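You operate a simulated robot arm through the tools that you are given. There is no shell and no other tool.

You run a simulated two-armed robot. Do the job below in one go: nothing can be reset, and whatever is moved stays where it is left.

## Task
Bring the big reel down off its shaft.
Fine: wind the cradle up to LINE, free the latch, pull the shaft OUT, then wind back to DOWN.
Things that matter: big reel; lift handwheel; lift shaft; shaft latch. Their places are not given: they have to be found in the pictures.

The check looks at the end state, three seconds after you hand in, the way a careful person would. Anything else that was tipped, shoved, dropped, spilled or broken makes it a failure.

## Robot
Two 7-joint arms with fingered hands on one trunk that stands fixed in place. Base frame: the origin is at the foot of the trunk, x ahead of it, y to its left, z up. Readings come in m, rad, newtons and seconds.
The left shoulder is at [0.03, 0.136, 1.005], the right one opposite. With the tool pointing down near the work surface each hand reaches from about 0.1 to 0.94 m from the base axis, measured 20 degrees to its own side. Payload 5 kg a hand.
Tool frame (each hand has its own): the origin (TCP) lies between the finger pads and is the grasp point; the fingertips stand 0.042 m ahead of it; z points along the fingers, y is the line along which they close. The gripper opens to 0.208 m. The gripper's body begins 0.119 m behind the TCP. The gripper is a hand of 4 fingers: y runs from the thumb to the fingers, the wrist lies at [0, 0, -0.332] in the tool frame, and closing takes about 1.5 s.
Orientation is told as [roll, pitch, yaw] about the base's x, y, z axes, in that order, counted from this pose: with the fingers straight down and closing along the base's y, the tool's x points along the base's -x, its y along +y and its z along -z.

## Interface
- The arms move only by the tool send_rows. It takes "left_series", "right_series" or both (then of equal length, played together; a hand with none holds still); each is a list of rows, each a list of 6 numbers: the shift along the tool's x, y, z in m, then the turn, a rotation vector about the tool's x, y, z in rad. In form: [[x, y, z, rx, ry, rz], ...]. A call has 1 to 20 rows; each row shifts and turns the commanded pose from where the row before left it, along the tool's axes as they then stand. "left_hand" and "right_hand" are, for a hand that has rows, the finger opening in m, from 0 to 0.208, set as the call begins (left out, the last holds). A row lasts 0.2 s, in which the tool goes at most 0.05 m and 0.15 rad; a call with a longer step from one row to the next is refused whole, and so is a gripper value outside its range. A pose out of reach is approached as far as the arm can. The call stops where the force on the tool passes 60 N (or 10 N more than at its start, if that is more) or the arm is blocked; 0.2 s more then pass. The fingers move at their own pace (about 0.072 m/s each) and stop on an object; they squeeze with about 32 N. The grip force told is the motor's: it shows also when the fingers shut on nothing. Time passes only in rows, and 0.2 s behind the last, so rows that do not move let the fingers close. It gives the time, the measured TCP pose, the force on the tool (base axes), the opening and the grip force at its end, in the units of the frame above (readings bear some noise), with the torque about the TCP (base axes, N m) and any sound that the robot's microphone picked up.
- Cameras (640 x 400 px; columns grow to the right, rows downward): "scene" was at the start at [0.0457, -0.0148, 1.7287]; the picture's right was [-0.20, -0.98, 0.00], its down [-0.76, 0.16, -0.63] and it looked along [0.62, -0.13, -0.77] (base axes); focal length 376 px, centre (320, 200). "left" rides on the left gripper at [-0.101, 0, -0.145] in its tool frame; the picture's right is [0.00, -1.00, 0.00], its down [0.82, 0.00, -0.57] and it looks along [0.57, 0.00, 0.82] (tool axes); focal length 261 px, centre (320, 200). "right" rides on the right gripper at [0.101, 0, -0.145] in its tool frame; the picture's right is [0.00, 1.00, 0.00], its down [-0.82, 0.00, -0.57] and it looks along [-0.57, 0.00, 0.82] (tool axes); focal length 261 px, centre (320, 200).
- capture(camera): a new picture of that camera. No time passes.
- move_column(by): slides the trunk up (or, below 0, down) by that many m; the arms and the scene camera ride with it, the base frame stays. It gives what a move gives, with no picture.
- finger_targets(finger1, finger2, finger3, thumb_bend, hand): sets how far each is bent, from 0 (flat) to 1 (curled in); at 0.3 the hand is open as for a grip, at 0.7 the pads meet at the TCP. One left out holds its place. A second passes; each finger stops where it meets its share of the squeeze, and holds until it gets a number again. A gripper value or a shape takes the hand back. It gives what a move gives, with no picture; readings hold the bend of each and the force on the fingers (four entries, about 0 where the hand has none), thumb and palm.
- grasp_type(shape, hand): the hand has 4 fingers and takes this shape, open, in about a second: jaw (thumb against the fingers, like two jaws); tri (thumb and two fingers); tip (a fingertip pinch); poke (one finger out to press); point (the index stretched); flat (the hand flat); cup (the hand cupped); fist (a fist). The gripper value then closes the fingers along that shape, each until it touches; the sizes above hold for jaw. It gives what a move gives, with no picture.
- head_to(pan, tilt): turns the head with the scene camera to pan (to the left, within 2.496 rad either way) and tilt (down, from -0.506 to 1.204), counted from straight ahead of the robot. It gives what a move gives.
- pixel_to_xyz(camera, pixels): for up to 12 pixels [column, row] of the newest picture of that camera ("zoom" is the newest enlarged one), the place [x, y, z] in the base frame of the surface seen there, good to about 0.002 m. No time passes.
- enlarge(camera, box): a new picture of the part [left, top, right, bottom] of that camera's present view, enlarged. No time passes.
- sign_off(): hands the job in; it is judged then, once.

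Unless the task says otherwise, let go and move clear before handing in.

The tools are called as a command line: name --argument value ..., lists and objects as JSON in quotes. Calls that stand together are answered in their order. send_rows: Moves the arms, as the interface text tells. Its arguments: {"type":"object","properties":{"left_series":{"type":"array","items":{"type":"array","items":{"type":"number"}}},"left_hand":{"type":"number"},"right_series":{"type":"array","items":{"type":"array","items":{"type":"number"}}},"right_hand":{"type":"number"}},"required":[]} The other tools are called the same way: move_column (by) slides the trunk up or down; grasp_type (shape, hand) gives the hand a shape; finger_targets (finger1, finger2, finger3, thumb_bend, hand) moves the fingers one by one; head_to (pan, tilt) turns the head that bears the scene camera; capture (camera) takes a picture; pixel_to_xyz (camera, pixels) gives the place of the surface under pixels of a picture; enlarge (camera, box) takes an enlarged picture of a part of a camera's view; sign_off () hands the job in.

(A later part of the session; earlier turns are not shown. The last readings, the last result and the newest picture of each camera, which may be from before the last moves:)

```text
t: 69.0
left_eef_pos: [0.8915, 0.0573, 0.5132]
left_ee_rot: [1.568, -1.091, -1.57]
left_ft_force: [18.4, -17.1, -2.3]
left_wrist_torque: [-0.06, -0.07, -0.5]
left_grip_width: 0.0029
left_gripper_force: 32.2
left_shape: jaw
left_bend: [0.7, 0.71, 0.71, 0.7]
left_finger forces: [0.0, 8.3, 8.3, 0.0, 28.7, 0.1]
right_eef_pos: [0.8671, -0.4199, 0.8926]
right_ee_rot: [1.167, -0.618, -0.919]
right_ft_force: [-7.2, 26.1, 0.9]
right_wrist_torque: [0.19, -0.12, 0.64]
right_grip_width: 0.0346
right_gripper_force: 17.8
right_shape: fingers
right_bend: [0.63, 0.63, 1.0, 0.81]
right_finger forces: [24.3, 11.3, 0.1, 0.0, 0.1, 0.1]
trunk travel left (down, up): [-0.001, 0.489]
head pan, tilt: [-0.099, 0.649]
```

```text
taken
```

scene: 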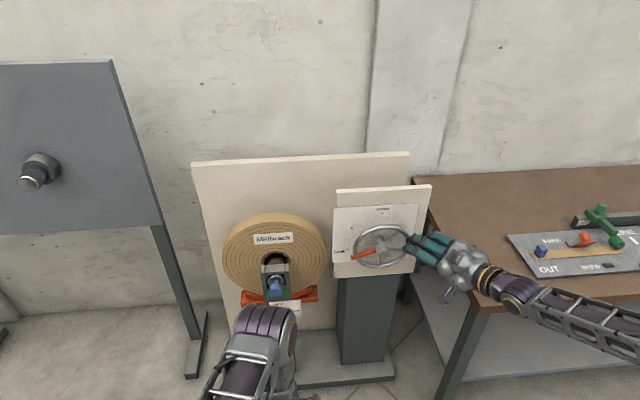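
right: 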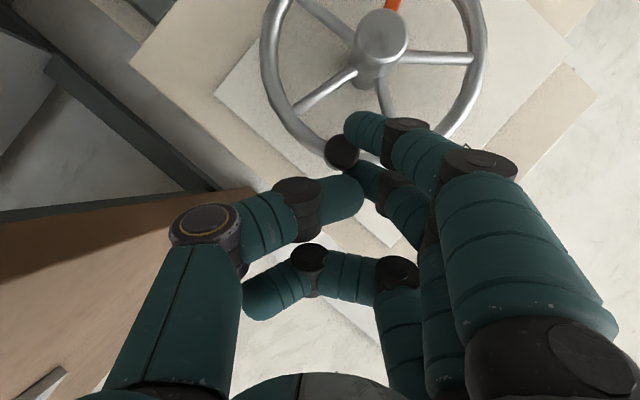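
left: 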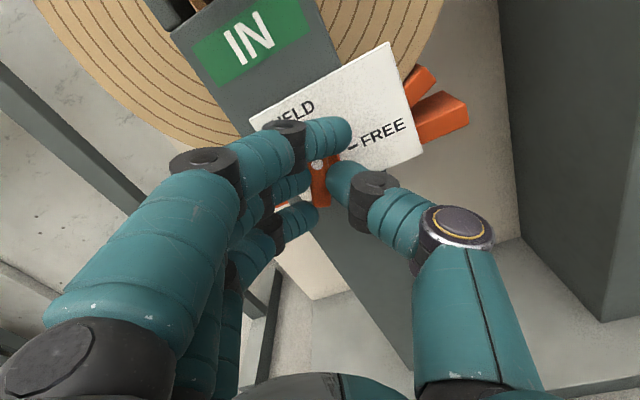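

The bar is turning with the hand. I'll continue through the remaining rotation to FREE.

send_rows --left_series '[[0, 0, 0, 0, 0, 0.124], [0, 0, 0, 0, 0, 0.124], [0, 0, 0, 0, 0, 0.124], [0, 0, 0, 0, 0, 0.124], [0, 0, 0, 0, 0, 0.124], [0, 0, 0, 0, 0, 0.124], [0, 0, 0, 0, 0, 0.124], [0, 0, 0, 0, 0, 0.124], [0, 0, 0, 0, 0, 0.124], [0, 0, 0, 0, 0, 0]]'

capture --camera "left"

capture --camera "scene"

```text
t: 71.2
left_eef_pos: [0.8899, 0.0572, 0.51]
left_ee_rot: [1.563, 0.026, -1.571]
left_ft_force: [-2.1, -18.1, -23.7]
left_wrist_torque: [-0.08, 0.75, -0.5]
left_grip_width: 0.0025
left_gripper_force: 32.4
left_shape: jaw
left_bend: [0.7, 0.71, 0.72, 0.7]
left_finger forces: [0.1, 8.6, 0.4, 0.0, 30.5, 0.0]
right_eef_pos: [0.8686, -0.4192, 0.8925]
right_ee_rot: [1.17, -0.619, -0.919]
right_ft_force: [-10.3, 22.1, 4.6]
right_wrist_torque: [0.33, -0.19, 0.69]
right_grip_width: 0.0347
right_gripper_force: 17.8
right_shape: fingers
right_bend: [0.63, 0.63, 1.0, 0.82]
right_finger forces: [22.3, 12.9, 0.1, 0.0, 0.0, 0.1]
trunk travel left (down, up): [-0.001, 0.489]
head pan, tilt: [-0.099, 0.649]
```

```text
taken
```

left: 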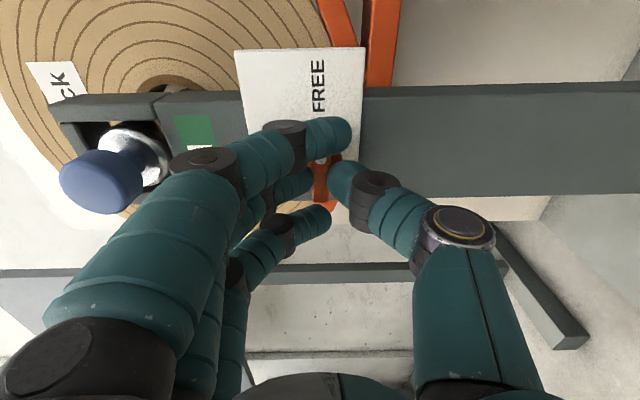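

```text
taken
```

scene: 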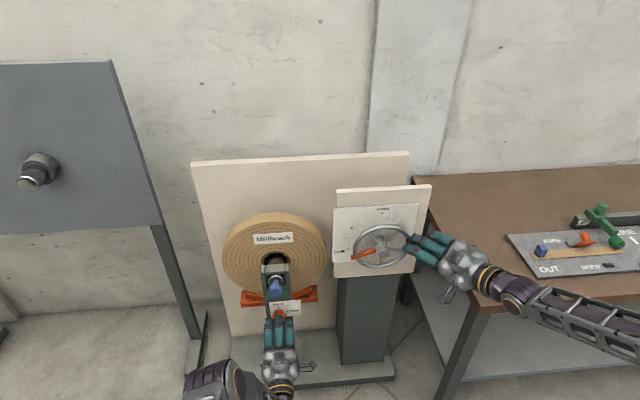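

The bar has followed the hand round to FREE. I'll open just enough, back away and check it.

send_rows --left_series '[[0, 0, 0, 0, 0, 0], [0, 0, 0, 0, 0, 0], [0, 0, 0, 0, 0, 0], [0, 0, 0, 0, 0, 0], [0, 0, 0, 0, 0, 0], [0, 0, -0.03, 0, 0, 0], [0, 0, -0.04, 0, 0, 0], [0, 0, -0.04, 0, 0, 0], [0, 0, 0, 0, 0, 0]]' --left_hand 0.1

capture --camera "left"

enlarge --camera "scene" --box '[220, 190, 440, 340]'

```text
t: 73.2
left_eef_pos: [0.7825, 0.0584, 0.5152]
left_ee_rot: [1.57, 0.024, -1.569]
left_ft_force: [1.0, -0.4, 0.0]
left_wrist_torque: [-0.02, 0.01, 0.02]
left_grip_width: 0.0995
left_gripper_force: 0.0
left_shape: jaw
left_bend: [0.73, 0.73, 0.73, 0.7]
left_finger forces: [0.0, 0.0, 0.0, 0.0, 0.1, 0.0]
right_eef_pos: [0.8679, -0.4199, 0.8923]
right_ee_rot: [1.168, -0.618, -0.918]
right_ft_force: [-3.8, 24.3, -1.3]
right_wrist_torque: [0.09, -0.08, 0.48]
right_grip_width: 0.0345
right_gripper_force: 16.0
right_shape: fingers
right_bend: [0.64, 0.63, 1.0, 0.82]
right_finger forces: [23.1, 10.0, 0.0, 0.0, 0.0, 0.0]
trunk travel left (down, up): [-0.001, 0.489]
head pan, tilt: [-0.099, 0.649]
```

```text
taken
```

left: 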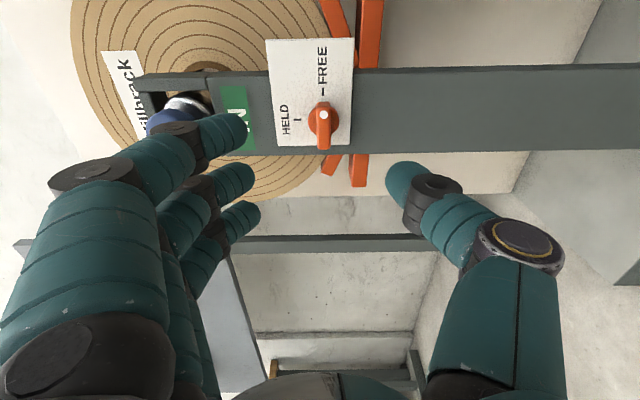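

```text
2.67 times, centred on (330, 265) of scene
```

zoom: 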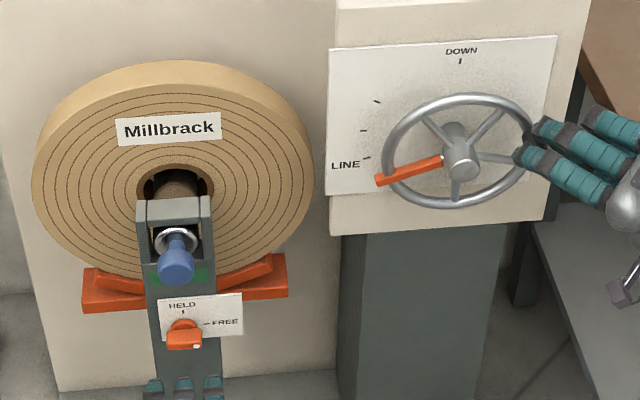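

The latch dot now points at FREE and the wheel still sits at LINE. I'll raise the left hand to the shaft knob's height and roll it back level.

send_rows --left_series '[[0, 0.0433, 0, 0, 0, 0], [0, 0.0433, 0, 0, 0, 0], [0, 0.0433, 0, 0, 0, 0], [0, 0.0433, 0, 0, 0, 0], [0, 0, 0, 0, 0, -0.1445], [0, 0, 0, 0, 0, -0.1445], [0, 0, 0, 0, 0, -0.1445], [0, 0, 0, 0, 0, -0.1445], [0, 0, 0, 0, 0, -0.1445], [0, 0, 0, 0, 0, -0.1445], [0, 0, 0, 0, 0, -0.1445], [0, 0, 0, 0, 0, -0.1445], [0, 0, 0, 0, 0, -0.1445], [0, 0, 0, 0, 0, -0.1445], [0, 0, 0, 0, 0, -0.1445], [0, 0, 0, 0, 0, 0]]' --left_hand 0.208

capture --camera "left"

capture --camera "scene"

```text
t: 76.7
left_eef_pos: [0.7824, 0.0539, 0.6861]
left_ee_rot: [1.119, -1.567, -1.121]
left_ft_force: [0.1, -0.3, 0.3]
left_wrist_torque: [-0.01, 0.0, -0.06]
left_grip_width: 0.2079
left_gripper_force: 0.1
left_shape: jaw
left_bend: [0.3, 0.3, 0.3, 0.3]
left_finger forces: [0.0, 0.0, 0.1, 0.0, 0.0, 0.0]
right_eef_pos: [0.8678, -0.4204, 0.8919]
right_ee_rot: [1.168, -0.619, -0.917]
right_ft_force: [-4.3, 23.7, -1.5]
right_wrist_torque: [0.03, -0.07, 0.45]
right_grip_width: 0.0345
right_gripper_force: 15.9
right_shape: fingers
right_bend: [0.63, 0.64, 1.0, 0.82]
right_finger forces: [22.1, 9.3, 0.0, 0.1, 0.0, 0.0]
trunk travel left (down, up): [-0.001, 0.489]
head pan, tilt: [-0.099, 0.649]
```

```text
taken
```

left: 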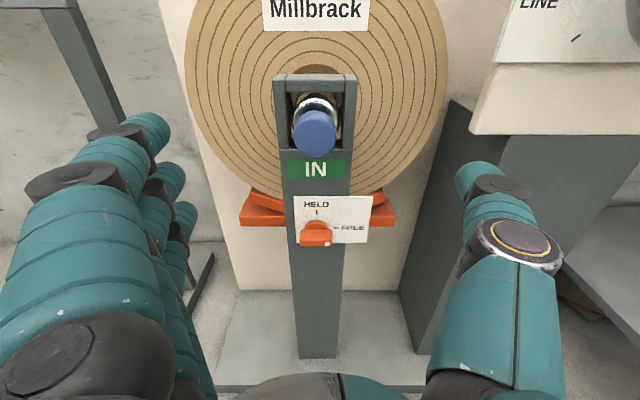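

```text
taken
```

scene: 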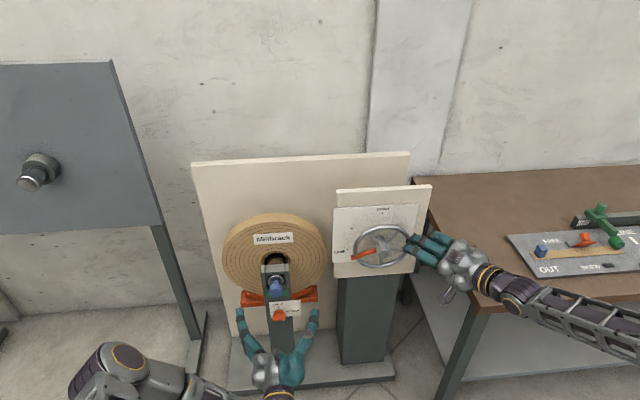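

The left hand is level with the shaft knob, seen at (314,132). I'll enlarge that view and measure the knob, its neck and the reel hole.

enlarge --camera "left" --box '[250, 50, 380, 190]'

pixel_to_xyz --camera "left" --pixels '[[315, 132], [294, 132], [335, 132], [315, 113], [315, 152], [315, 105], [315, 98], [280, 110], [350, 110]]'

```text
2.86 times, centred on (315, 120) of left
```

zoom: 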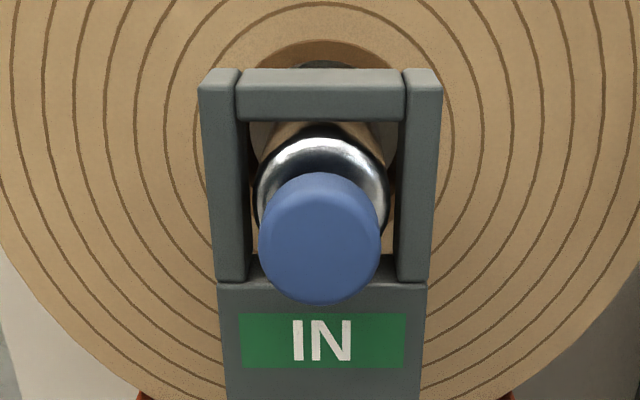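

```text
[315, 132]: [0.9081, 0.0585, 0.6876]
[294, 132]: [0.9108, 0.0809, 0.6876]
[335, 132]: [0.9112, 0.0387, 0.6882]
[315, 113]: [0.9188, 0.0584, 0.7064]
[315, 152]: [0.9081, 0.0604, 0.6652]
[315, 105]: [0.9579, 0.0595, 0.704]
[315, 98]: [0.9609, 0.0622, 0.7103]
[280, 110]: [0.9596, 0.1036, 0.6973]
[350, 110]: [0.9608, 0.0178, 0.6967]
```

The knob is centred at (y 0.060, z 0.687), its front at x 0.908, with a neck behind it up to x≈0.958. I'll advance to TCP x≈0.902 and close around it.

send_rows --left_series '[[0, 0.002, 0.04, 0, 0, 0], [0, 0.002, 0.04, 0, 0, 0], [0, 0.002, 0.04, 0, 0, 0], [0, 0, 0, 0, 0, 0]]'

send_rows --left_series '[[0, 0, 0, 0, 0, 0], [0, 0, 0, 0, 0, 0], [0, 0, 0, 0, 0, 0], [0, 0, 0, 0, 0, 0], [0, 0, 0, 0, 0, 0], [0, 0, 0, 0, 0, 0], [0, 0, 0, 0, 0, 0], [0, 0, 0, 0, 0, 0], [0, 0, 0, 0, 0, 0]]' --left_hand 0.0

capture --camera "left"

```text
t: 77.7
left_eef_pos: [0.903, 0.06, 0.686]
left_ee_rot: [1.241, -1.566, -1.242]
left_ft_force: [-0.2, 0.1, -0.3]
left_wrist_torque: [-0.02, 0.02, 0.0]
left_grip_width: 0.2079
left_gripper_force: 0.0
left_shape: jaw
left_bend: [0.3, 0.3, 0.3, 0.3]
left_finger forces: [0.0, 0.1, 0.0, 0.0, 0.0, 0.0]
right_eef_pos: [0.8683, -0.4204, 0.8927]
right_ee_rot: [1.168, -0.619, -0.917]
right_ft_force: [-3.6, 23.8, -2.3]
right_wrist_torque: [0.04, -0.06, 0.49]
right_grip_width: 0.0346
right_gripper_force: 16.5
right_shape: fingers
right_bend: [0.63, 0.64, 1.0, 0.82]
right_finger forces: [22.6, 9.4, 0.0, 0.0, 0.0, 0.0]
trunk travel left (down, up): [-0.001, 0.489]
head pan, tilt: [-0.099, 0.649]
```

```text
t: 79.7
left_eef_pos: [0.9027, 0.0579, 0.6865]
left_ee_rot: [1.18, -1.566, -1.184]
left_ft_force: [3.1, -5.6, -1.4]
left_wrist_torque: [0.05, 0.03, 0.01]
left_grip_width: 0.0237
left_gripper_force: 32.2
left_shape: jaw
left_bend: [0.7, 0.73, 0.71, 0.7]
left_finger forces: [0.1, 12.6, 8.9, 0.1, 26.8, 0.0]
right_eef_pos: [0.8677, -0.4207, 0.8926]
right_ee_rot: [1.166, -0.619, -0.918]
right_ft_force: [-4.0, 25.0, -1.4]
right_wrist_torque: [0.1, -0.08, 0.53]
right_grip_width: 0.0349
right_gripper_force: 17.1
right_shape: fingers
right_bend: [0.63, 0.64, 1.0, 0.82]
right_finger forces: [23.1, 9.7, 0.1, 0.0, 0.1, 0.0]
trunk travel left (down, up): [-0.001, 0.489]
head pan, tilt: [-0.099, 0.649]
```

```text
taken
```

left: 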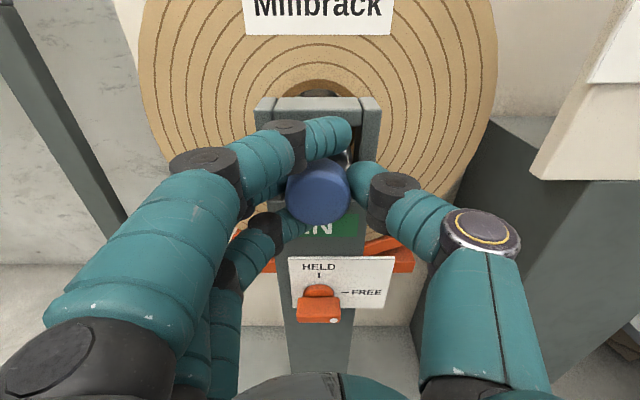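

The fingers have closed behind the knob. I'll begin pulling straight out in small steps.

send_rows --left_series '[[0, 0, -0.01, 0, 0, 0], [0, 0, -0.01, 0, 0, 0], [0, 0, -0.01, 0, 0, 0], [0, 0, -0.01, 0, 0, 0], [0, 0, -0.01, 0, 0, 0], [0, 0, 0, 0, 0, 0]]'

capture --camera "left"

enlarge --camera "scene" --box '[220, 190, 440, 340]'

```text
t: 81.0
left_eef_pos: [0.8514, 0.0582, 0.6871]
left_ee_rot: [1.026, -1.566, -1.026]
left_ft_force: [-0.6, -12.7, -8.3]
left_wrist_torque: [0.05, 0.19, -0.24]
left_grip_width: 0.0239
left_gripper_force: 32.5
left_shape: jaw
left_bend: [0.7, 0.73, 0.71, 0.7]
left_finger forces: [0.1, 10.8, 11.4, 0.0, 31.0, 0.0]
right_eef_pos: [0.8679, -0.4208, 0.8924]
right_ee_rot: [1.168, -0.618, -0.919]
right_ft_force: [-4.7, 24.4, 1.2]
right_wrist_torque: [0.14, -0.14, 0.57]
right_grip_width: 0.0346
right_gripper_force: 16.9
right_shape: fingers
right_bend: [0.63, 0.63, 1.0, 0.82]
right_finger forces: [23.0, 10.6, 0.1, 0.0, 0.1, 0.0]
trunk travel left (down, up): [-0.001, 0.489]
head pan, tilt: [-0.099, 0.649]
```

```text
taken
```

left: 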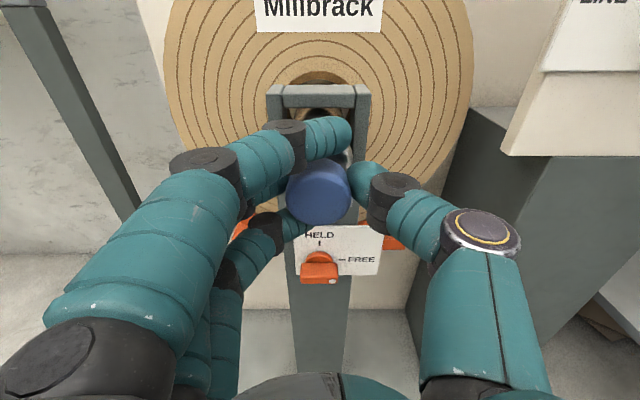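

```text
2.67 times, centred on (330, 265) of scene
```

zoom: 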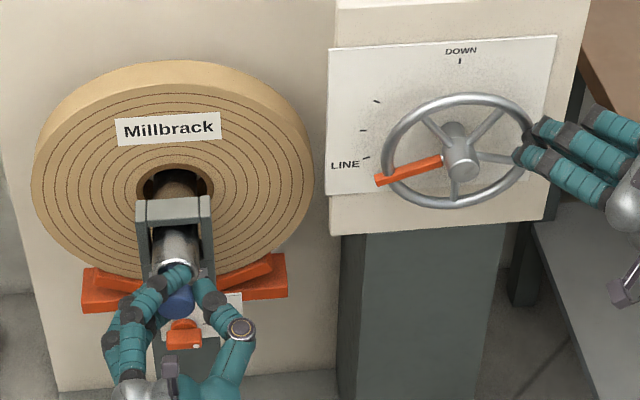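

The shaft is sliding out with little force and everything else is steady. I'll keep pulling.

send_rows --left_series '[[0, 0, -0.012, 0, 0, 0], [0, 0, -0.012, 0, 0, 0], [0, 0, -0.012, 0, 0, 0], [0, 0, -0.012, 0, 0, 0], [0, 0, -0.012, 0, 0, 0], [0, 0, 0, 0, 0, 0]]'

capture --camera "left"

enlarge --camera "scene" --box '[220, 190, 440, 340]'

```text
t: 82.5
left_eef_pos: [0.7934, 0.0593, 0.6864]
left_ee_rot: [1.168, -1.564, -1.168]
left_ft_force: [15.4, -13.1, -18.0]
left_wrist_torque: [0.02, 0.31, -0.3]
left_grip_width: 0.0238
left_gripper_force: 32.0
left_shape: jaw
left_bend: [0.7, 0.73, 0.71, 0.7]
left_finger forces: [0.0, 9.3, 15.0, 0.1, 28.3, 0.0]
right_eef_pos: [0.8674, -0.4198, 0.8925]
right_ee_rot: [1.168, -0.616, -0.916]
right_ft_force: [-12.5, 23.2, 5.7]
right_wrist_torque: [0.36, -0.13, 0.78]
right_grip_width: 0.0346
right_gripper_force: 16.8
right_shape: fingers
right_bend: [0.63, 0.63, 1.0, 0.82]
right_finger forces: [21.7, 12.8, 0.0, 0.0, 0.1, 0.0]
trunk travel left (down, up): [-0.001, 0.489]
head pan, tilt: [-0.099, 0.649]
```

```text
taken
```

left: 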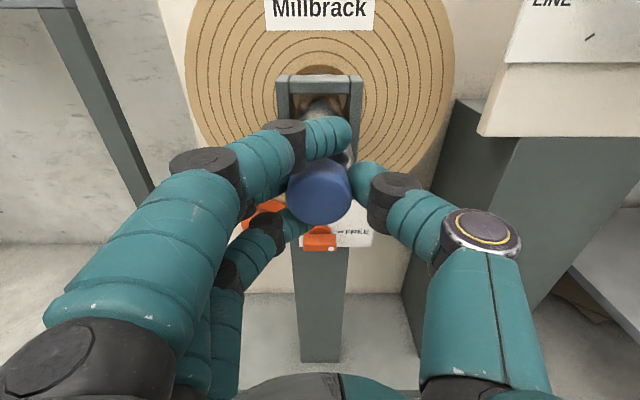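

```text
2.67 times, centred on (330, 265) of scene
```

zoom: 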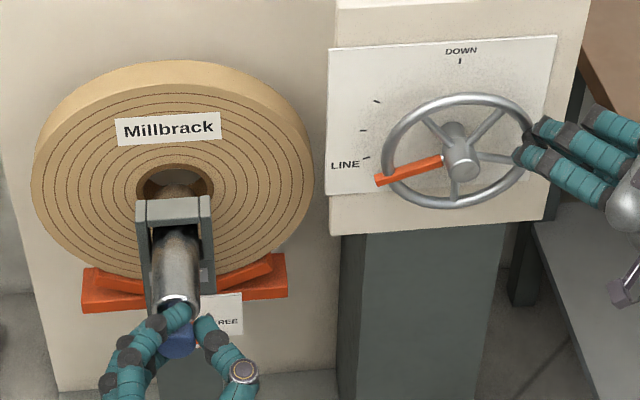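

The shaft has come out 0.11 m smoothly. I'll continue until it stops or clearly leaves the reel.

send_rows --left_series '[[0, 0, -0.012, 0, 0, 0], [0, 0, -0.012, 0, 0, 0], [0, 0, -0.012, 0, 0, 0], [0, 0, -0.012, 0, 0, 0], [0, 0, 0, 0, 0, 0]]'

capture --camera "left"

enlarge --camera "scene" --box '[220, 190, 440, 340]'

```text
t: 83.7
left_eef_pos: [0.7426, 0.0592, 0.6869]
left_ee_rot: [1.291, -1.565, -1.292]
left_ft_force: [-0.8, -0.2, -0.1]
left_wrist_torque: [0.01, -0.02, -0.01]
left_grip_width: 0.0135
left_gripper_force: 32.2
left_shape: jaw
left_bend: [0.7, 0.75, 0.72, 0.74]
left_finger forces: [0.1, 0.0, 0.0, 0.1, 0.0, 0.1]
right_eef_pos: [0.8681, -0.4206, 0.8918]
right_ee_rot: [1.167, -0.617, -0.918]
right_ft_force: [-1.3, 21.5, -3.8]
right_wrist_torque: [-0.02, -0.05, 0.32]
right_grip_width: 0.0343
right_gripper_force: 14.9
right_shape: fingers
right_bend: [0.64, 0.64, 1.0, 0.82]
right_finger forces: [20.7, 9.3, 0.0, 0.1, 0.0, 0.0]
trunk travel left (down, up): [-0.001, 0.489]
head pan, tilt: [-0.099, 0.649]
```

```text
taken
```

left: 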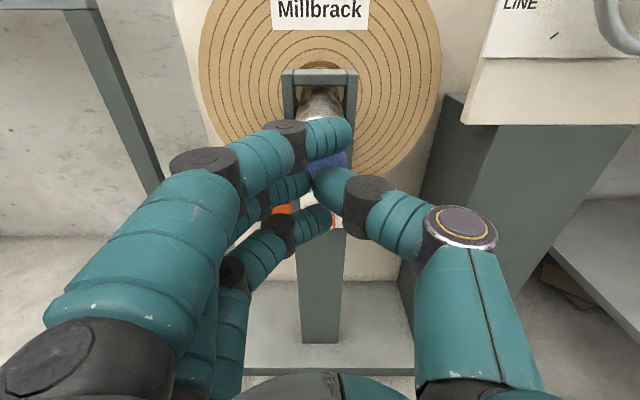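

```text
2.67 times, centred on (330, 265) of scene
```

zoom: 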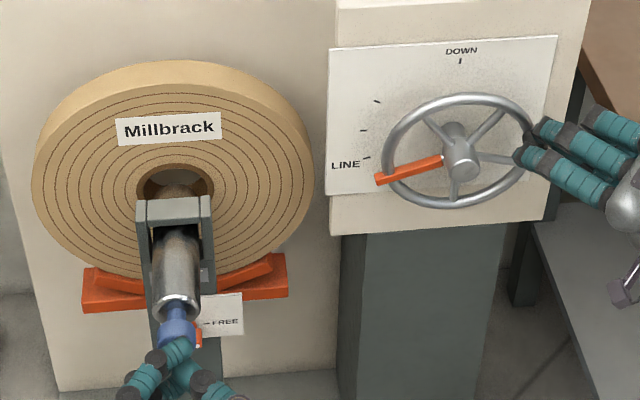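

The fingers slipped off the knob at the end, probably because the shaft reached its stop. I'll open the left hand, back off slightly and look at the shaft and the hole.

send_rows --left_series '[[0, 0, 0, 0, 0, 0], [0, 0, -0.02, 0, 0, 0], [0, 0, -0.02, 0, 0, 0], [0, 0, 0, 0, 0, 0], [0, 0, 0, 0, 0, 0], [0, 0, 0, 0, 0, 0], [0, 0, 0, 0, 0, 0]]' --left_hand 0.208

capture --camera "left"

enlarge --camera "left" --box '[240, 40, 400, 200]'

enlarge --camera "scene" --box '[240, 235, 320, 335]'

```text
t: 85.2
left_eef_pos: [0.7037, 0.0591, 0.6877]
left_ee_rot: [1.25, -1.565, -1.248]
left_ft_force: [0.6, 0.6, -0.5]
left_wrist_torque: [-0.03, 0.02, -0.03]
left_grip_width: 0.2081
left_gripper_force: 0.1
left_shape: jaw
left_bend: [0.3, 0.3, 0.3, 0.3]
left_finger forces: [0.0, 0.0, 0.1, 0.0, 0.0, 0.1]
right_eef_pos: [0.8682, -0.4204, 0.8929]
right_ee_rot: [1.169, -0.619, -0.918]
right_ft_force: [-2.6, 23.4, -5.8]
right_wrist_torque: [-0.07, 0.03, 0.42]
right_grip_width: 0.0341
right_gripper_force: 15.6
right_shape: fingers
right_bend: [0.64, 0.64, 1.0, 0.82]
right_finger forces: [22.3, 9.1, 0.0, 0.0, 0.0, 0.0]
trunk travel left (down, up): [-0.001, 0.489]
head pan, tilt: [-0.099, 0.649]
```

```text
taken
```

left: 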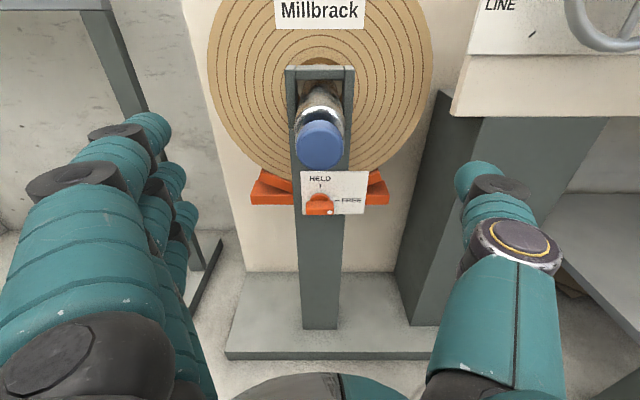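

```text
2.50 times, centred on (320, 120) of left
```

zoom: 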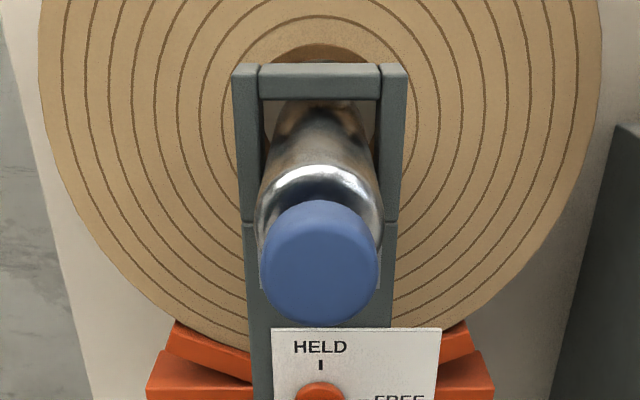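

```text
4.00 times, centred on (280, 285) of scene
```

zoom: 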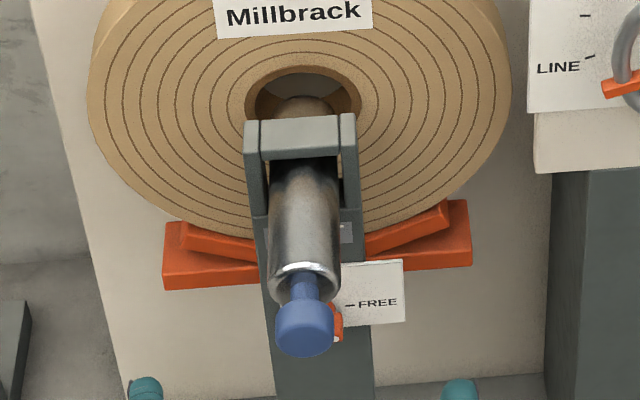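

The rear end of the shaft is now visible in the hole at zoom (308,105). I'll measure where it ends relative to the reel's front face (x≈1.06) and where the knob is.

pixel_to_xyz --camera "zoom" --pixels '[[308, 110], [308, 102], [300, 97], [308, 82], [305, 330], [305, 310], [345, 232], [305, 190], [300, 268], [330, 100]]'

enlarge --camera "scene" --box '[260, 250, 300, 300]'

```text
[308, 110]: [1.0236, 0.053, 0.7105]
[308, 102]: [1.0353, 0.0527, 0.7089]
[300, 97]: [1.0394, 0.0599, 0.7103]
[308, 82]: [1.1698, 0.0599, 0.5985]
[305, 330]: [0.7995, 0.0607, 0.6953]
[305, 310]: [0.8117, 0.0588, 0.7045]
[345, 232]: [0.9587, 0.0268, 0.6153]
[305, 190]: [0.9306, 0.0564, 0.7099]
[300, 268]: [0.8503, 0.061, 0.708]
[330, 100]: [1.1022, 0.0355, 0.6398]
```

```text
8.00 times, centred on (280, 275) of scene
```

zoom: 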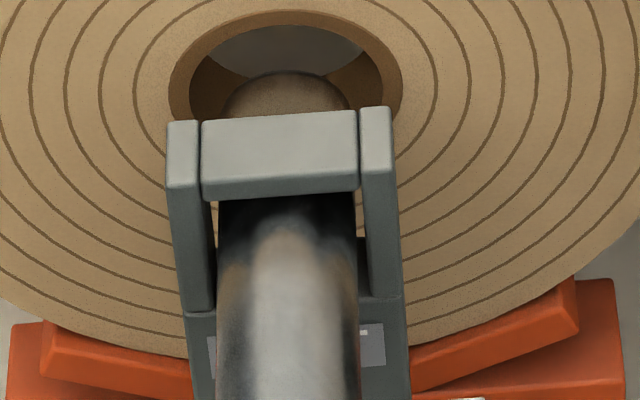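

The shaft's rear end is at x≈1.04, about 0.02 m clear of the reel's face at 1.06, and the knob has come out by 0.12 m. I'll lower the left hand to read the label under the shaft.

send_rows --left_series '[[0.042, 0, 0, 0, 0, 0], [0.042, 0, 0, 0, 0, 0], [0.042, 0, 0, 0, 0, 0], [0.042, 0, 0, 0, 0, 0], [0, 0, 0, 0, 0, 0]]'

enlarge --camera "left" --box '[220, 0, 420, 130]'

```text
t: 86.5
left_eef_pos: [0.7052, 0.0635, 0.5178]
left_ee_rot: [1.288, -1.565, -1.287]
left_ft_force: [-0.2, 0.4, 0.4]
left_wrist_torque: [-0.02, 0.03, -0.02]
left_grip_width: 0.2079
left_gripper_force: 0.0
left_shape: jaw
left_bend: [0.3, 0.3, 0.3, 0.3]
left_finger forces: [0.0, 0.0, 0.1, 0.0, 0.0, 0.0]
right_eef_pos: [0.8693, -0.42, 0.8927]
right_ee_rot: [1.169, -0.617, -0.917]
right_ft_force: [-3.2, 23.9, -6.2]
right_wrist_torque: [-0.06, 0.01, 0.4]
right_grip_width: 0.0344
right_gripper_force: 15.2
right_shape: fingers
right_bend: [0.64, 0.64, 1.0, 0.82]
right_finger forces: [22.4, 8.9, 0.1, 0.0, 0.0, 0.0]
trunk travel left (down, up): [-0.001, 0.489]
head pan, tilt: [-0.099, 0.649]
```

```text
3.08 times, centred on (320, 65) of left
```

zoom: 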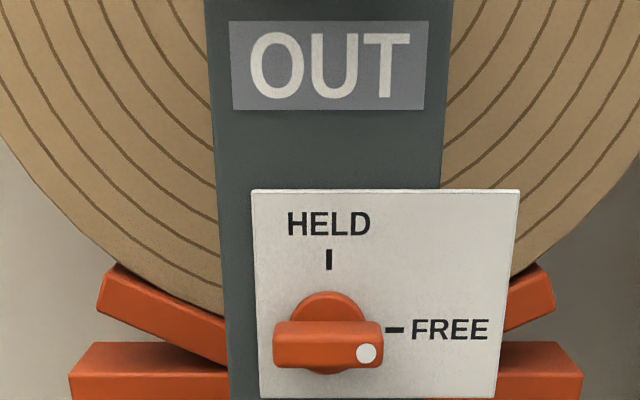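

The label reads OUT and the latch is at FREE, so the left hand's work there is done. I'll withdraw the left hand backward from the shaft and keep it ready to help brake the wheel, since the reel's weight now rests on the cradle.

send_rows --left_series '[[0, 0, -0.04, 0, 0, 0], [0, 0, -0.04, 0, 0, 0], [0, 0, -0.04, 0, 0, 0], [-0.04, -0.01, 0, 0, 0, 0], [-0.04, -0.01, 0, 0, 0, 0], [-0.04, -0.01, 0, 0, 0, 0], [-0.04, -0.01, 0, 0, 0, 0], [-0.04, -0.01, 0, 0, 0, 0], [-0.04, -0.01, 0, 0, 0, 0], [-0.04, -0.01, 0, 0, 0, 0], [-0.04, -0.01, 0, 0, 0, 0], [0, 0, 0, 0, 0, 0]]'

capture --camera "left"

capture --camera "scene"

```text
t: 89.0
left_eef_pos: [0.5826, -0.0213, 0.8389]
left_ee_rot: [1.273, -1.566, -1.272]
left_ft_force: [-0.1, -0.1, -0.4]
left_wrist_torque: [0.04, 0.0, 0.02]
left_grip_width: 0.2078
left_gripper_force: 0.1
left_shape: jaw
left_bend: [0.3, 0.3, 0.3, 0.3]
left_finger forces: [0.0, 0.1, 0.0, 0.0, 0.1, 0.1]
right_eef_pos: [0.868, -0.4201, 0.8934]
right_ee_rot: [1.168, -0.616, -0.918]
right_ft_force: [-3.3, 23.9, -3.9]
right_wrist_torque: [-0.05, 0.0, 0.47]
right_grip_width: 0.0344
right_gripper_force: 15.7
right_shape: fingers
right_bend: [0.64, 0.64, 1.0, 0.82]
right_finger forces: [22.5, 9.1, 0.0, 0.0, 0.0, 0.1]
trunk travel left (down, up): [-0.001, 0.489]
head pan, tilt: [-0.099, 0.649]
```

```text
taken
```

left: 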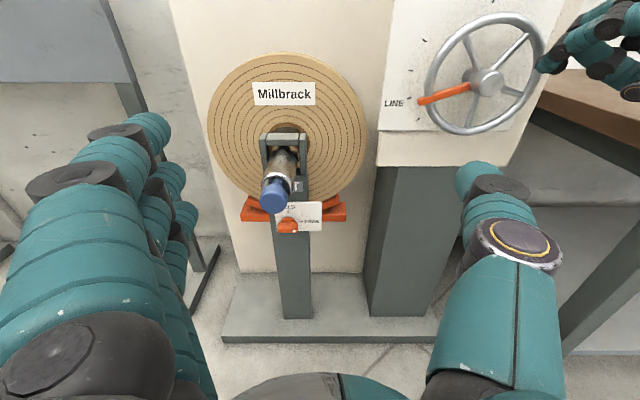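

```text
taken
```

scene: 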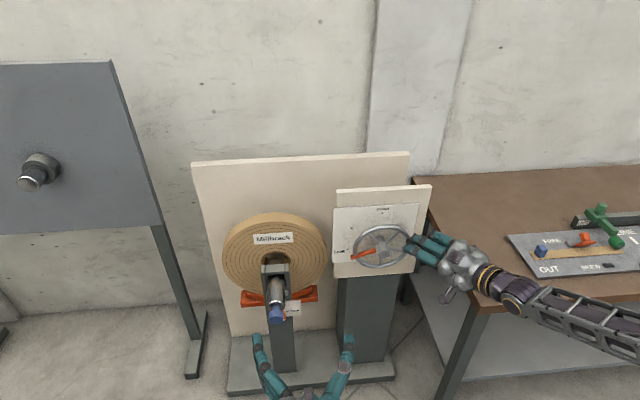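

The left hand is clear and has an excellent view of the wheel at (485,80). I'll begin lowering by backing the right hand 15° along the arc, to see whether the loaded wheel follows the fingers.

send_rows --right_series '[[-0.0022, 0.0076, -0.0012, 0, 0, 0], [-0.0017, 0.0078, -0.0009, 0, 0, 0], [-0.0011, 0.0079, -0.0006, 0, 0, 0], [0, 0, 0, 0, 0, 0]]'

capture --camera "left"

enlarge --camera "left" --box '[380, 0, 640, 160]'

capture --camera "right"

```text
t: 90.0
left_eef_pos: [0.5833, -0.0212, 0.838]
left_ee_rot: [1.107, -1.566, -1.106]
left_ft_force: [0.5, -0.2, -0.1]
left_wrist_torque: [-0.01, 0.01, 0.01]
left_grip_width: 0.208
left_gripper_force: 0.1
left_shape: jaw
left_bend: [0.3, 0.3, 0.3, 0.3]
left_finger forces: [0.0, 0.0, 0.0, 0.1, 0.0, 0.0]
right_eef_pos: [0.8696, -0.4074, 0.9121]
right_ee_rot: [1.165, -0.617, -0.916]
right_ft_force: [-1.4, 28.5, -22.3]
right_wrist_torque: [-0.64, 0.18, 0.32]
right_grip_width: 0.0325
right_gripper_force: 16.1
right_shape: fingers
right_bend: [0.67, 0.64, 1.0, 0.82]
right_finger forces: [31.6, 0.1, 0.0, 0.0, 0.0, 0.0]
trunk travel left (down, up): [-0.001, 0.489]
head pan, tilt: [-0.099, 0.649]
```

```text
taken
```

left: 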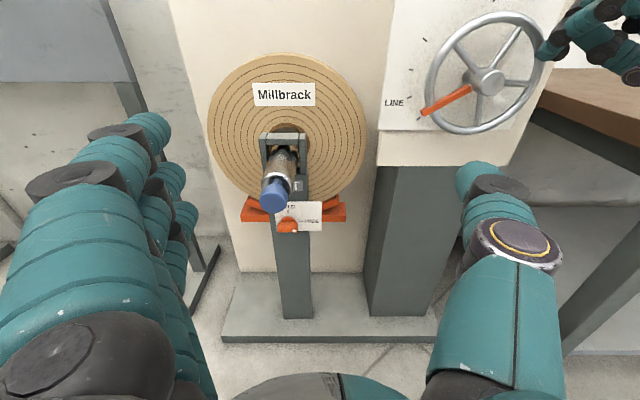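

```text
2.46 times, centred on (510, 80) of left
```

zoom: 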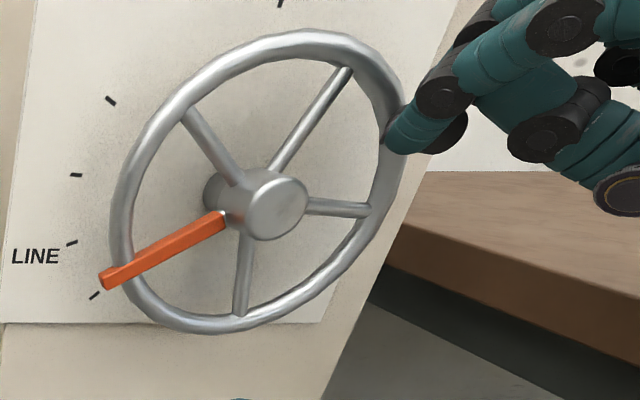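

```text
taken
```

right: 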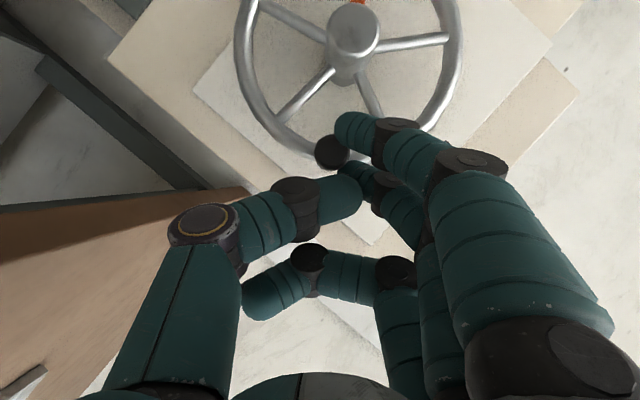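

The wheel follows the fingers (pointer about 240°), so the load back-drives it and my hand acts as the brake. I'll move the hand as if fixed to the wheel, with matching roll, so the fingers stay on the braking side.

send_rows --right_series '[[-0.0015, 0.0107, -0.0008, 0.0438, 0.0005, -0.0755], [-0.0015, 0.0107, -0.0008, 0.0438, 0.0005, -0.0755], [-0.0015, 0.0107, -0.0008, 0.0438, 0.0005, -0.0755], [0, 0, 0, 0, 0, 0]]'

enlarge --camera "left" --box '[380, 0, 640, 160]'

capture --camera "right"

```text
t: 91.0
left_eef_pos: [0.5837, -0.0215, 0.8379]
left_ee_rot: [1.073, -1.565, -1.075]
left_ft_force: [0.5, 1.0, 0.0]
left_wrist_torque: [0.0, -0.01, 0.0]
left_grip_width: 0.2078
left_gripper_force: 0.1
left_shape: jaw
left_bend: [0.3, 0.3, 0.3, 0.3]
left_finger forces: [0.1, 0.0, 0.0, 0.0, 0.0, 0.0]
right_eef_pos: [0.8696, -0.3898, 0.9375]
right_ee_rot: [0.932, -0.814, -0.765]
right_ft_force: [-1.3, 23.2, -25.1]
right_wrist_torque: [-0.5, 0.21, 0.37]
right_grip_width: 0.0333
right_gripper_force: 19.7
right_shape: fingers
right_bend: [0.66, 0.64, 1.0, 0.82]
right_finger forces: [30.9, 7.9, 0.0, 0.1, 0.0, 0.0]
trunk travel left (down, up): [-0.001, 0.489]
head pan, tilt: [-0.099, 0.649]
```

```text
2.46 times, centred on (510, 80) of left
```

zoom: 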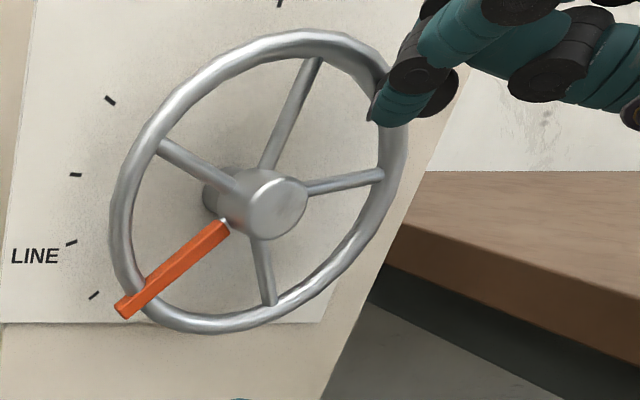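

```text
taken
```

right: 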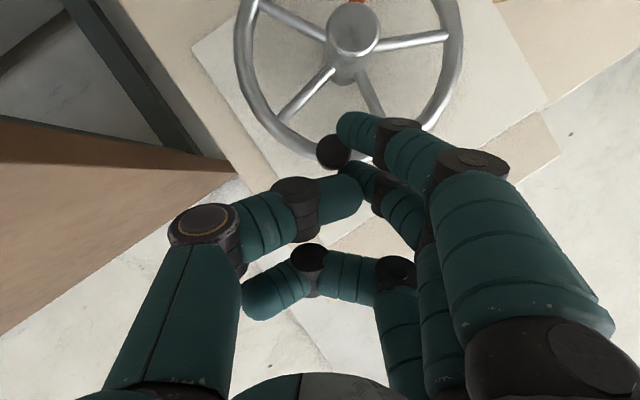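

The right camera image is unchanged, so the hand and wheel are turning together with a steady 31 N braking contact. I'll continue 30° more.

send_rows --right_series '[[-0.0015, 0.0107, -0.0008, 0.0438, 0.0005, -0.0755], [-0.0015, 0.0107, -0.0008, 0.0438, 0.0005, -0.0755], [-0.0015, 0.0107, -0.0008, 0.0438, 0.0005, -0.0755], [-0.0015, 0.0107, -0.0008, 0.0438, 0.0005, -0.0755], [-0.0015, 0.0107, -0.0008, 0.0438, 0.0005, -0.0755], [0, 0, 0, 0, 0, 0]]'

capture --camera "left"

enlarge --camera "left" --box '[380, 0, 640, 160]'

capture --camera "right"

```text
t: 92.5
left_eef_pos: [0.5842, -0.0214, 0.8384]
left_ee_rot: [1.153, -1.563, -1.155]
left_ft_force: [0.8, -0.8, 0.1]
left_wrist_torque: [-0.01, -0.02, -0.02]
left_grip_width: 0.2079
left_gripper_force: 0.0
left_shape: jaw
left_bend: [0.3, 0.3, 0.3, 0.3]
left_finger forces: [0.1, 0.1, 0.0, 0.0, 0.1, 0.0]
right_eef_pos: [0.8695, -0.3454, 0.9667]
right_ee_rot: [0.293, -1.035, -0.249]
right_ft_force: [-4.2, 10.1, -22.3]
right_wrist_torque: [-0.23, 0.32, 0.2]
right_grip_width: 0.0324
right_gripper_force: 10.5
right_shape: fingers
right_bend: [0.66, 0.65, 1.0, 0.82]
right_finger forces: [21.7, 0.0, 0.1, 0.0, 0.0, 0.1]
trunk travel left (down, up): [-0.001, 0.489]
head pan, tilt: [-0.099, 0.649]
```

```text
taken
```

left: 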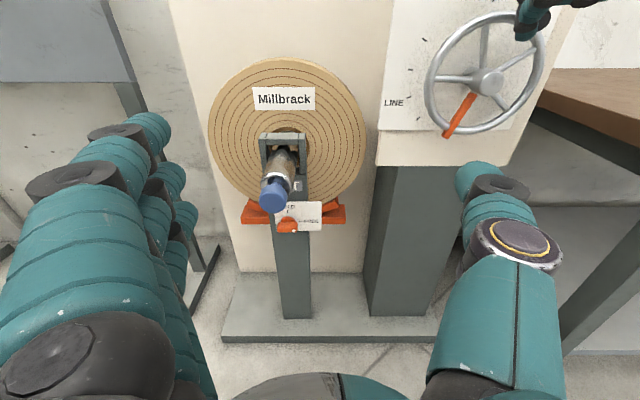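

```text
2.46 times, centred on (510, 80) of left
```

zoom: 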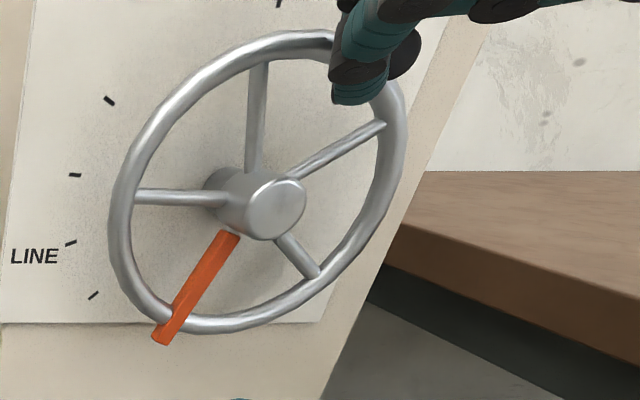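

```text
taken
```

right: 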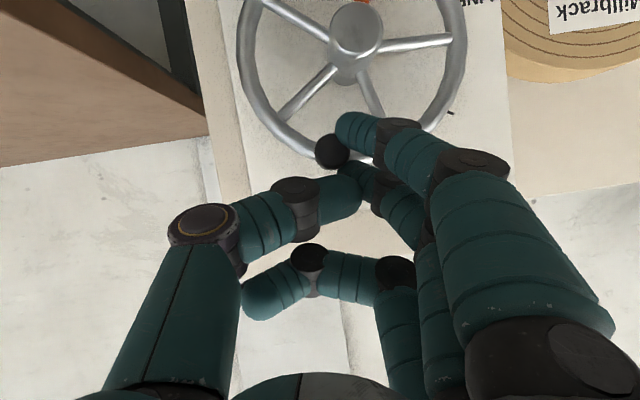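

The reel is descending under control and the pointer is near 200°. I'll continue another 30°.

send_rows --right_series '[[-0.0015, 0.0107, -0.0008, 0.0438, 0.0005, -0.0755], [-0.0015, 0.0107, -0.0008, 0.0438, 0.0005, -0.0755], [-0.0015, 0.0107, -0.0008, 0.0438, 0.0005, -0.0755], [-0.0015, 0.0107, -0.0008, 0.0438, 0.0005, -0.0755], [-0.0015, 0.0107, -0.0008, 0.0438, 0.0005, -0.0755], [0, 0, 0, 0, 0, 0]]'

enlarge --camera "left" --box '[180, 0, 640, 260]'

capture --camera "right"

```text
t: 93.8
left_eef_pos: [0.5841, -0.022, 0.8385]
left_ee_rot: [1.183, -1.563, -1.183]
left_ft_force: [0.1, 0.2, -1.3]
left_wrist_torque: [0.0, 0.04, 0.0]
left_grip_width: 0.2077
left_gripper_force: 0.1
left_shape: jaw
left_bend: [0.3, 0.3, 0.3, 0.3]
left_finger forces: [0.0, 0.0, 0.0, 0.0, 0.1, 0.0]
right_eef_pos: [0.8687, -0.292, 0.9744]
right_ee_rot: [-0.541, -0.985, 0.464]
right_ft_force: [2.6, -0.5, -15.4]
right_wrist_torque: [-0.11, 0.08, -0.04]
right_grip_width: 0.0324
right_gripper_force: 7.2
right_shape: fingers
right_bend: [0.66, 0.65, 1.0, 0.82]
right_finger forces: [14.4, 0.0, 0.0, 0.1, 0.0, 0.0]
trunk travel left (down, up): [-0.001, 0.489]
head pan, tilt: [-0.099, 0.649]
```

```text
1.39 times, centred on (410, 130) of left
```

zoom: 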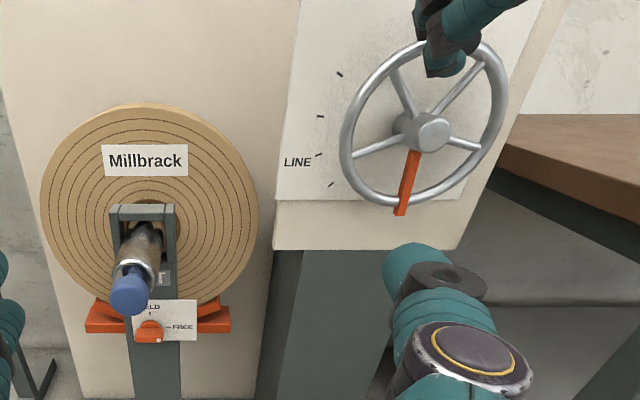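

```text
taken
```

right: 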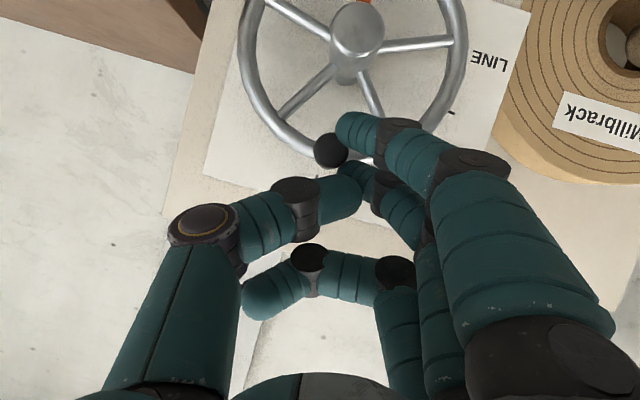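

Still tracking, with the pointer at about 175° and contact at 14 N. I'll keep going.

send_rows --right_series '[[-0.0015, 0.0107, -0.0008, 0.0438, 0.0005, -0.0755], [-0.0015, 0.0107, -0.0008, 0.0438, 0.0005, -0.0755], [-0.0015, 0.0107, -0.0008, 0.0438, 0.0005, -0.0755], [-0.0015, 0.0107, -0.0008, 0.0438, 0.0005, -0.0755], [0, 0, 0, 0, 0, 0]]'

enlarge --camera "left" --box '[180, 0, 640, 260]'

capture --camera "right"

```text
t: 95.0
left_eef_pos: [0.5837, -0.0225, 0.8383]
left_ee_rot: [1.325, -1.562, -1.324]
left_ft_force: [0.0, 0.1, 0.2]
left_wrist_torque: [0.03, -0.01, 0.0]
left_grip_width: 0.2078
left_gripper_force: 0.1
left_shape: jaw
left_bend: [0.3, 0.3, 0.3, 0.3]
left_finger forces: [0.0, 0.0, 0.0, 0.1, 0.0, 0.1]
right_eef_pos: [0.8697, -0.251, 0.9656]
right_ee_rot: [-0.982, -0.774, 0.805]
right_ft_force: [0.0, 0.8, -0.6]
right_wrist_torque: [0.02, -0.03, -0.04]
right_grip_width: 0.0295
right_gripper_force: 0.0
right_shape: fingers
right_bend: [0.7, 0.65, 1.0, 0.82]
right_finger forces: [0.0, 0.0, 0.1, 0.1, 0.0, 0.0]
trunk travel left (down, up): [-0.001, 0.489]
head pan, tilt: [-0.099, 0.649]
```

```text
1.39 times, centred on (410, 130) of left
```

zoom: 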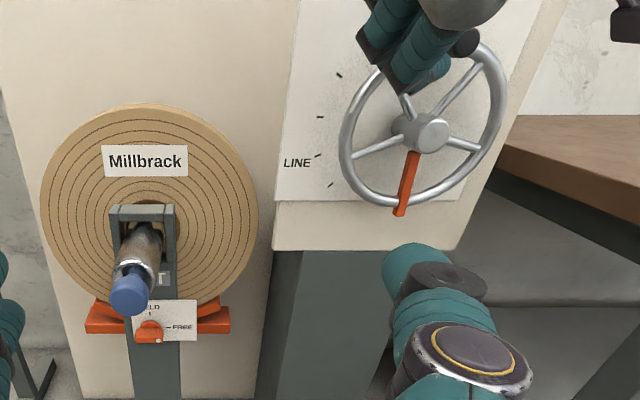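

```text
taken
```

right: 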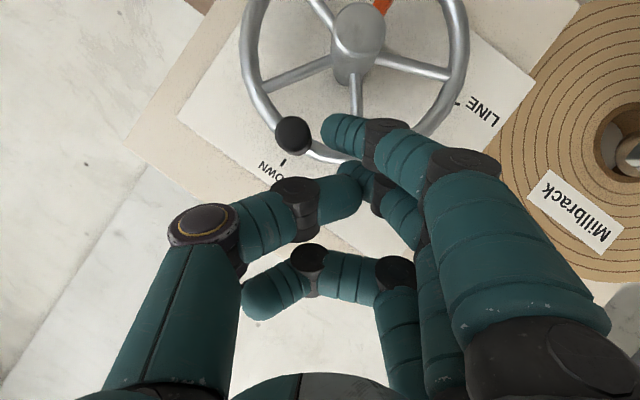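

The wheel has stopped following at about 178° and the hand is off the handle, so friction now holds it. I must make sure the reel is still on the cradle and not hanging on the shaft end.

enlarge --camera "scene" --box '[215, 200, 335, 320]'

enlarge --camera "left" --box '[200, 50, 380, 250]'

```text
3.33 times, centred on (275, 260) of scene
```

zoom: 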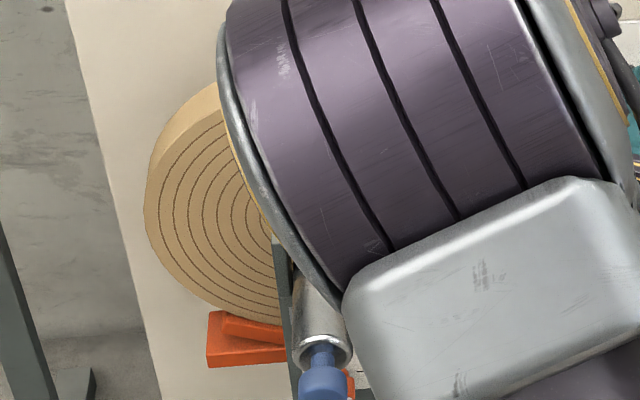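

```text
2.00 times, centred on (290, 150) of left
```

zoom: 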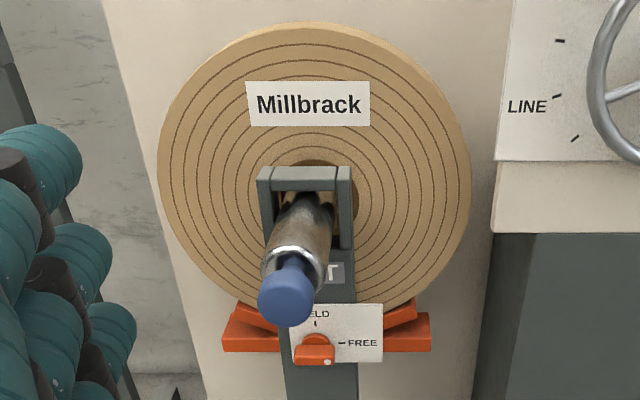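

From the left camera the reel seems to sit on the orange blocks. I'll measure the label's height, which was about z 0.775 on the shaft at the start, along with the hole edge and the cradle.

pixel_to_xyz --camera "zoom" --pixels '[[308, 103], [308, 85], [308, 122], [310, 30], [165, 190], [470, 180], [315, 162], [245, 318], [400, 312], [240, 340]]'

```text
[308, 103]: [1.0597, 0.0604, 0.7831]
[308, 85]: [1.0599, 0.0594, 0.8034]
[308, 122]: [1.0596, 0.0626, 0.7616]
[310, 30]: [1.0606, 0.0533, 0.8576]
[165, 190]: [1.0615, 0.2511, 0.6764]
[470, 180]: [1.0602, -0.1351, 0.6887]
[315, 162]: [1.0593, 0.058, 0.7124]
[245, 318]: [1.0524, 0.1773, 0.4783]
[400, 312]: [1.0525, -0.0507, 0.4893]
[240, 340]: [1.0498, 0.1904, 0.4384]
```

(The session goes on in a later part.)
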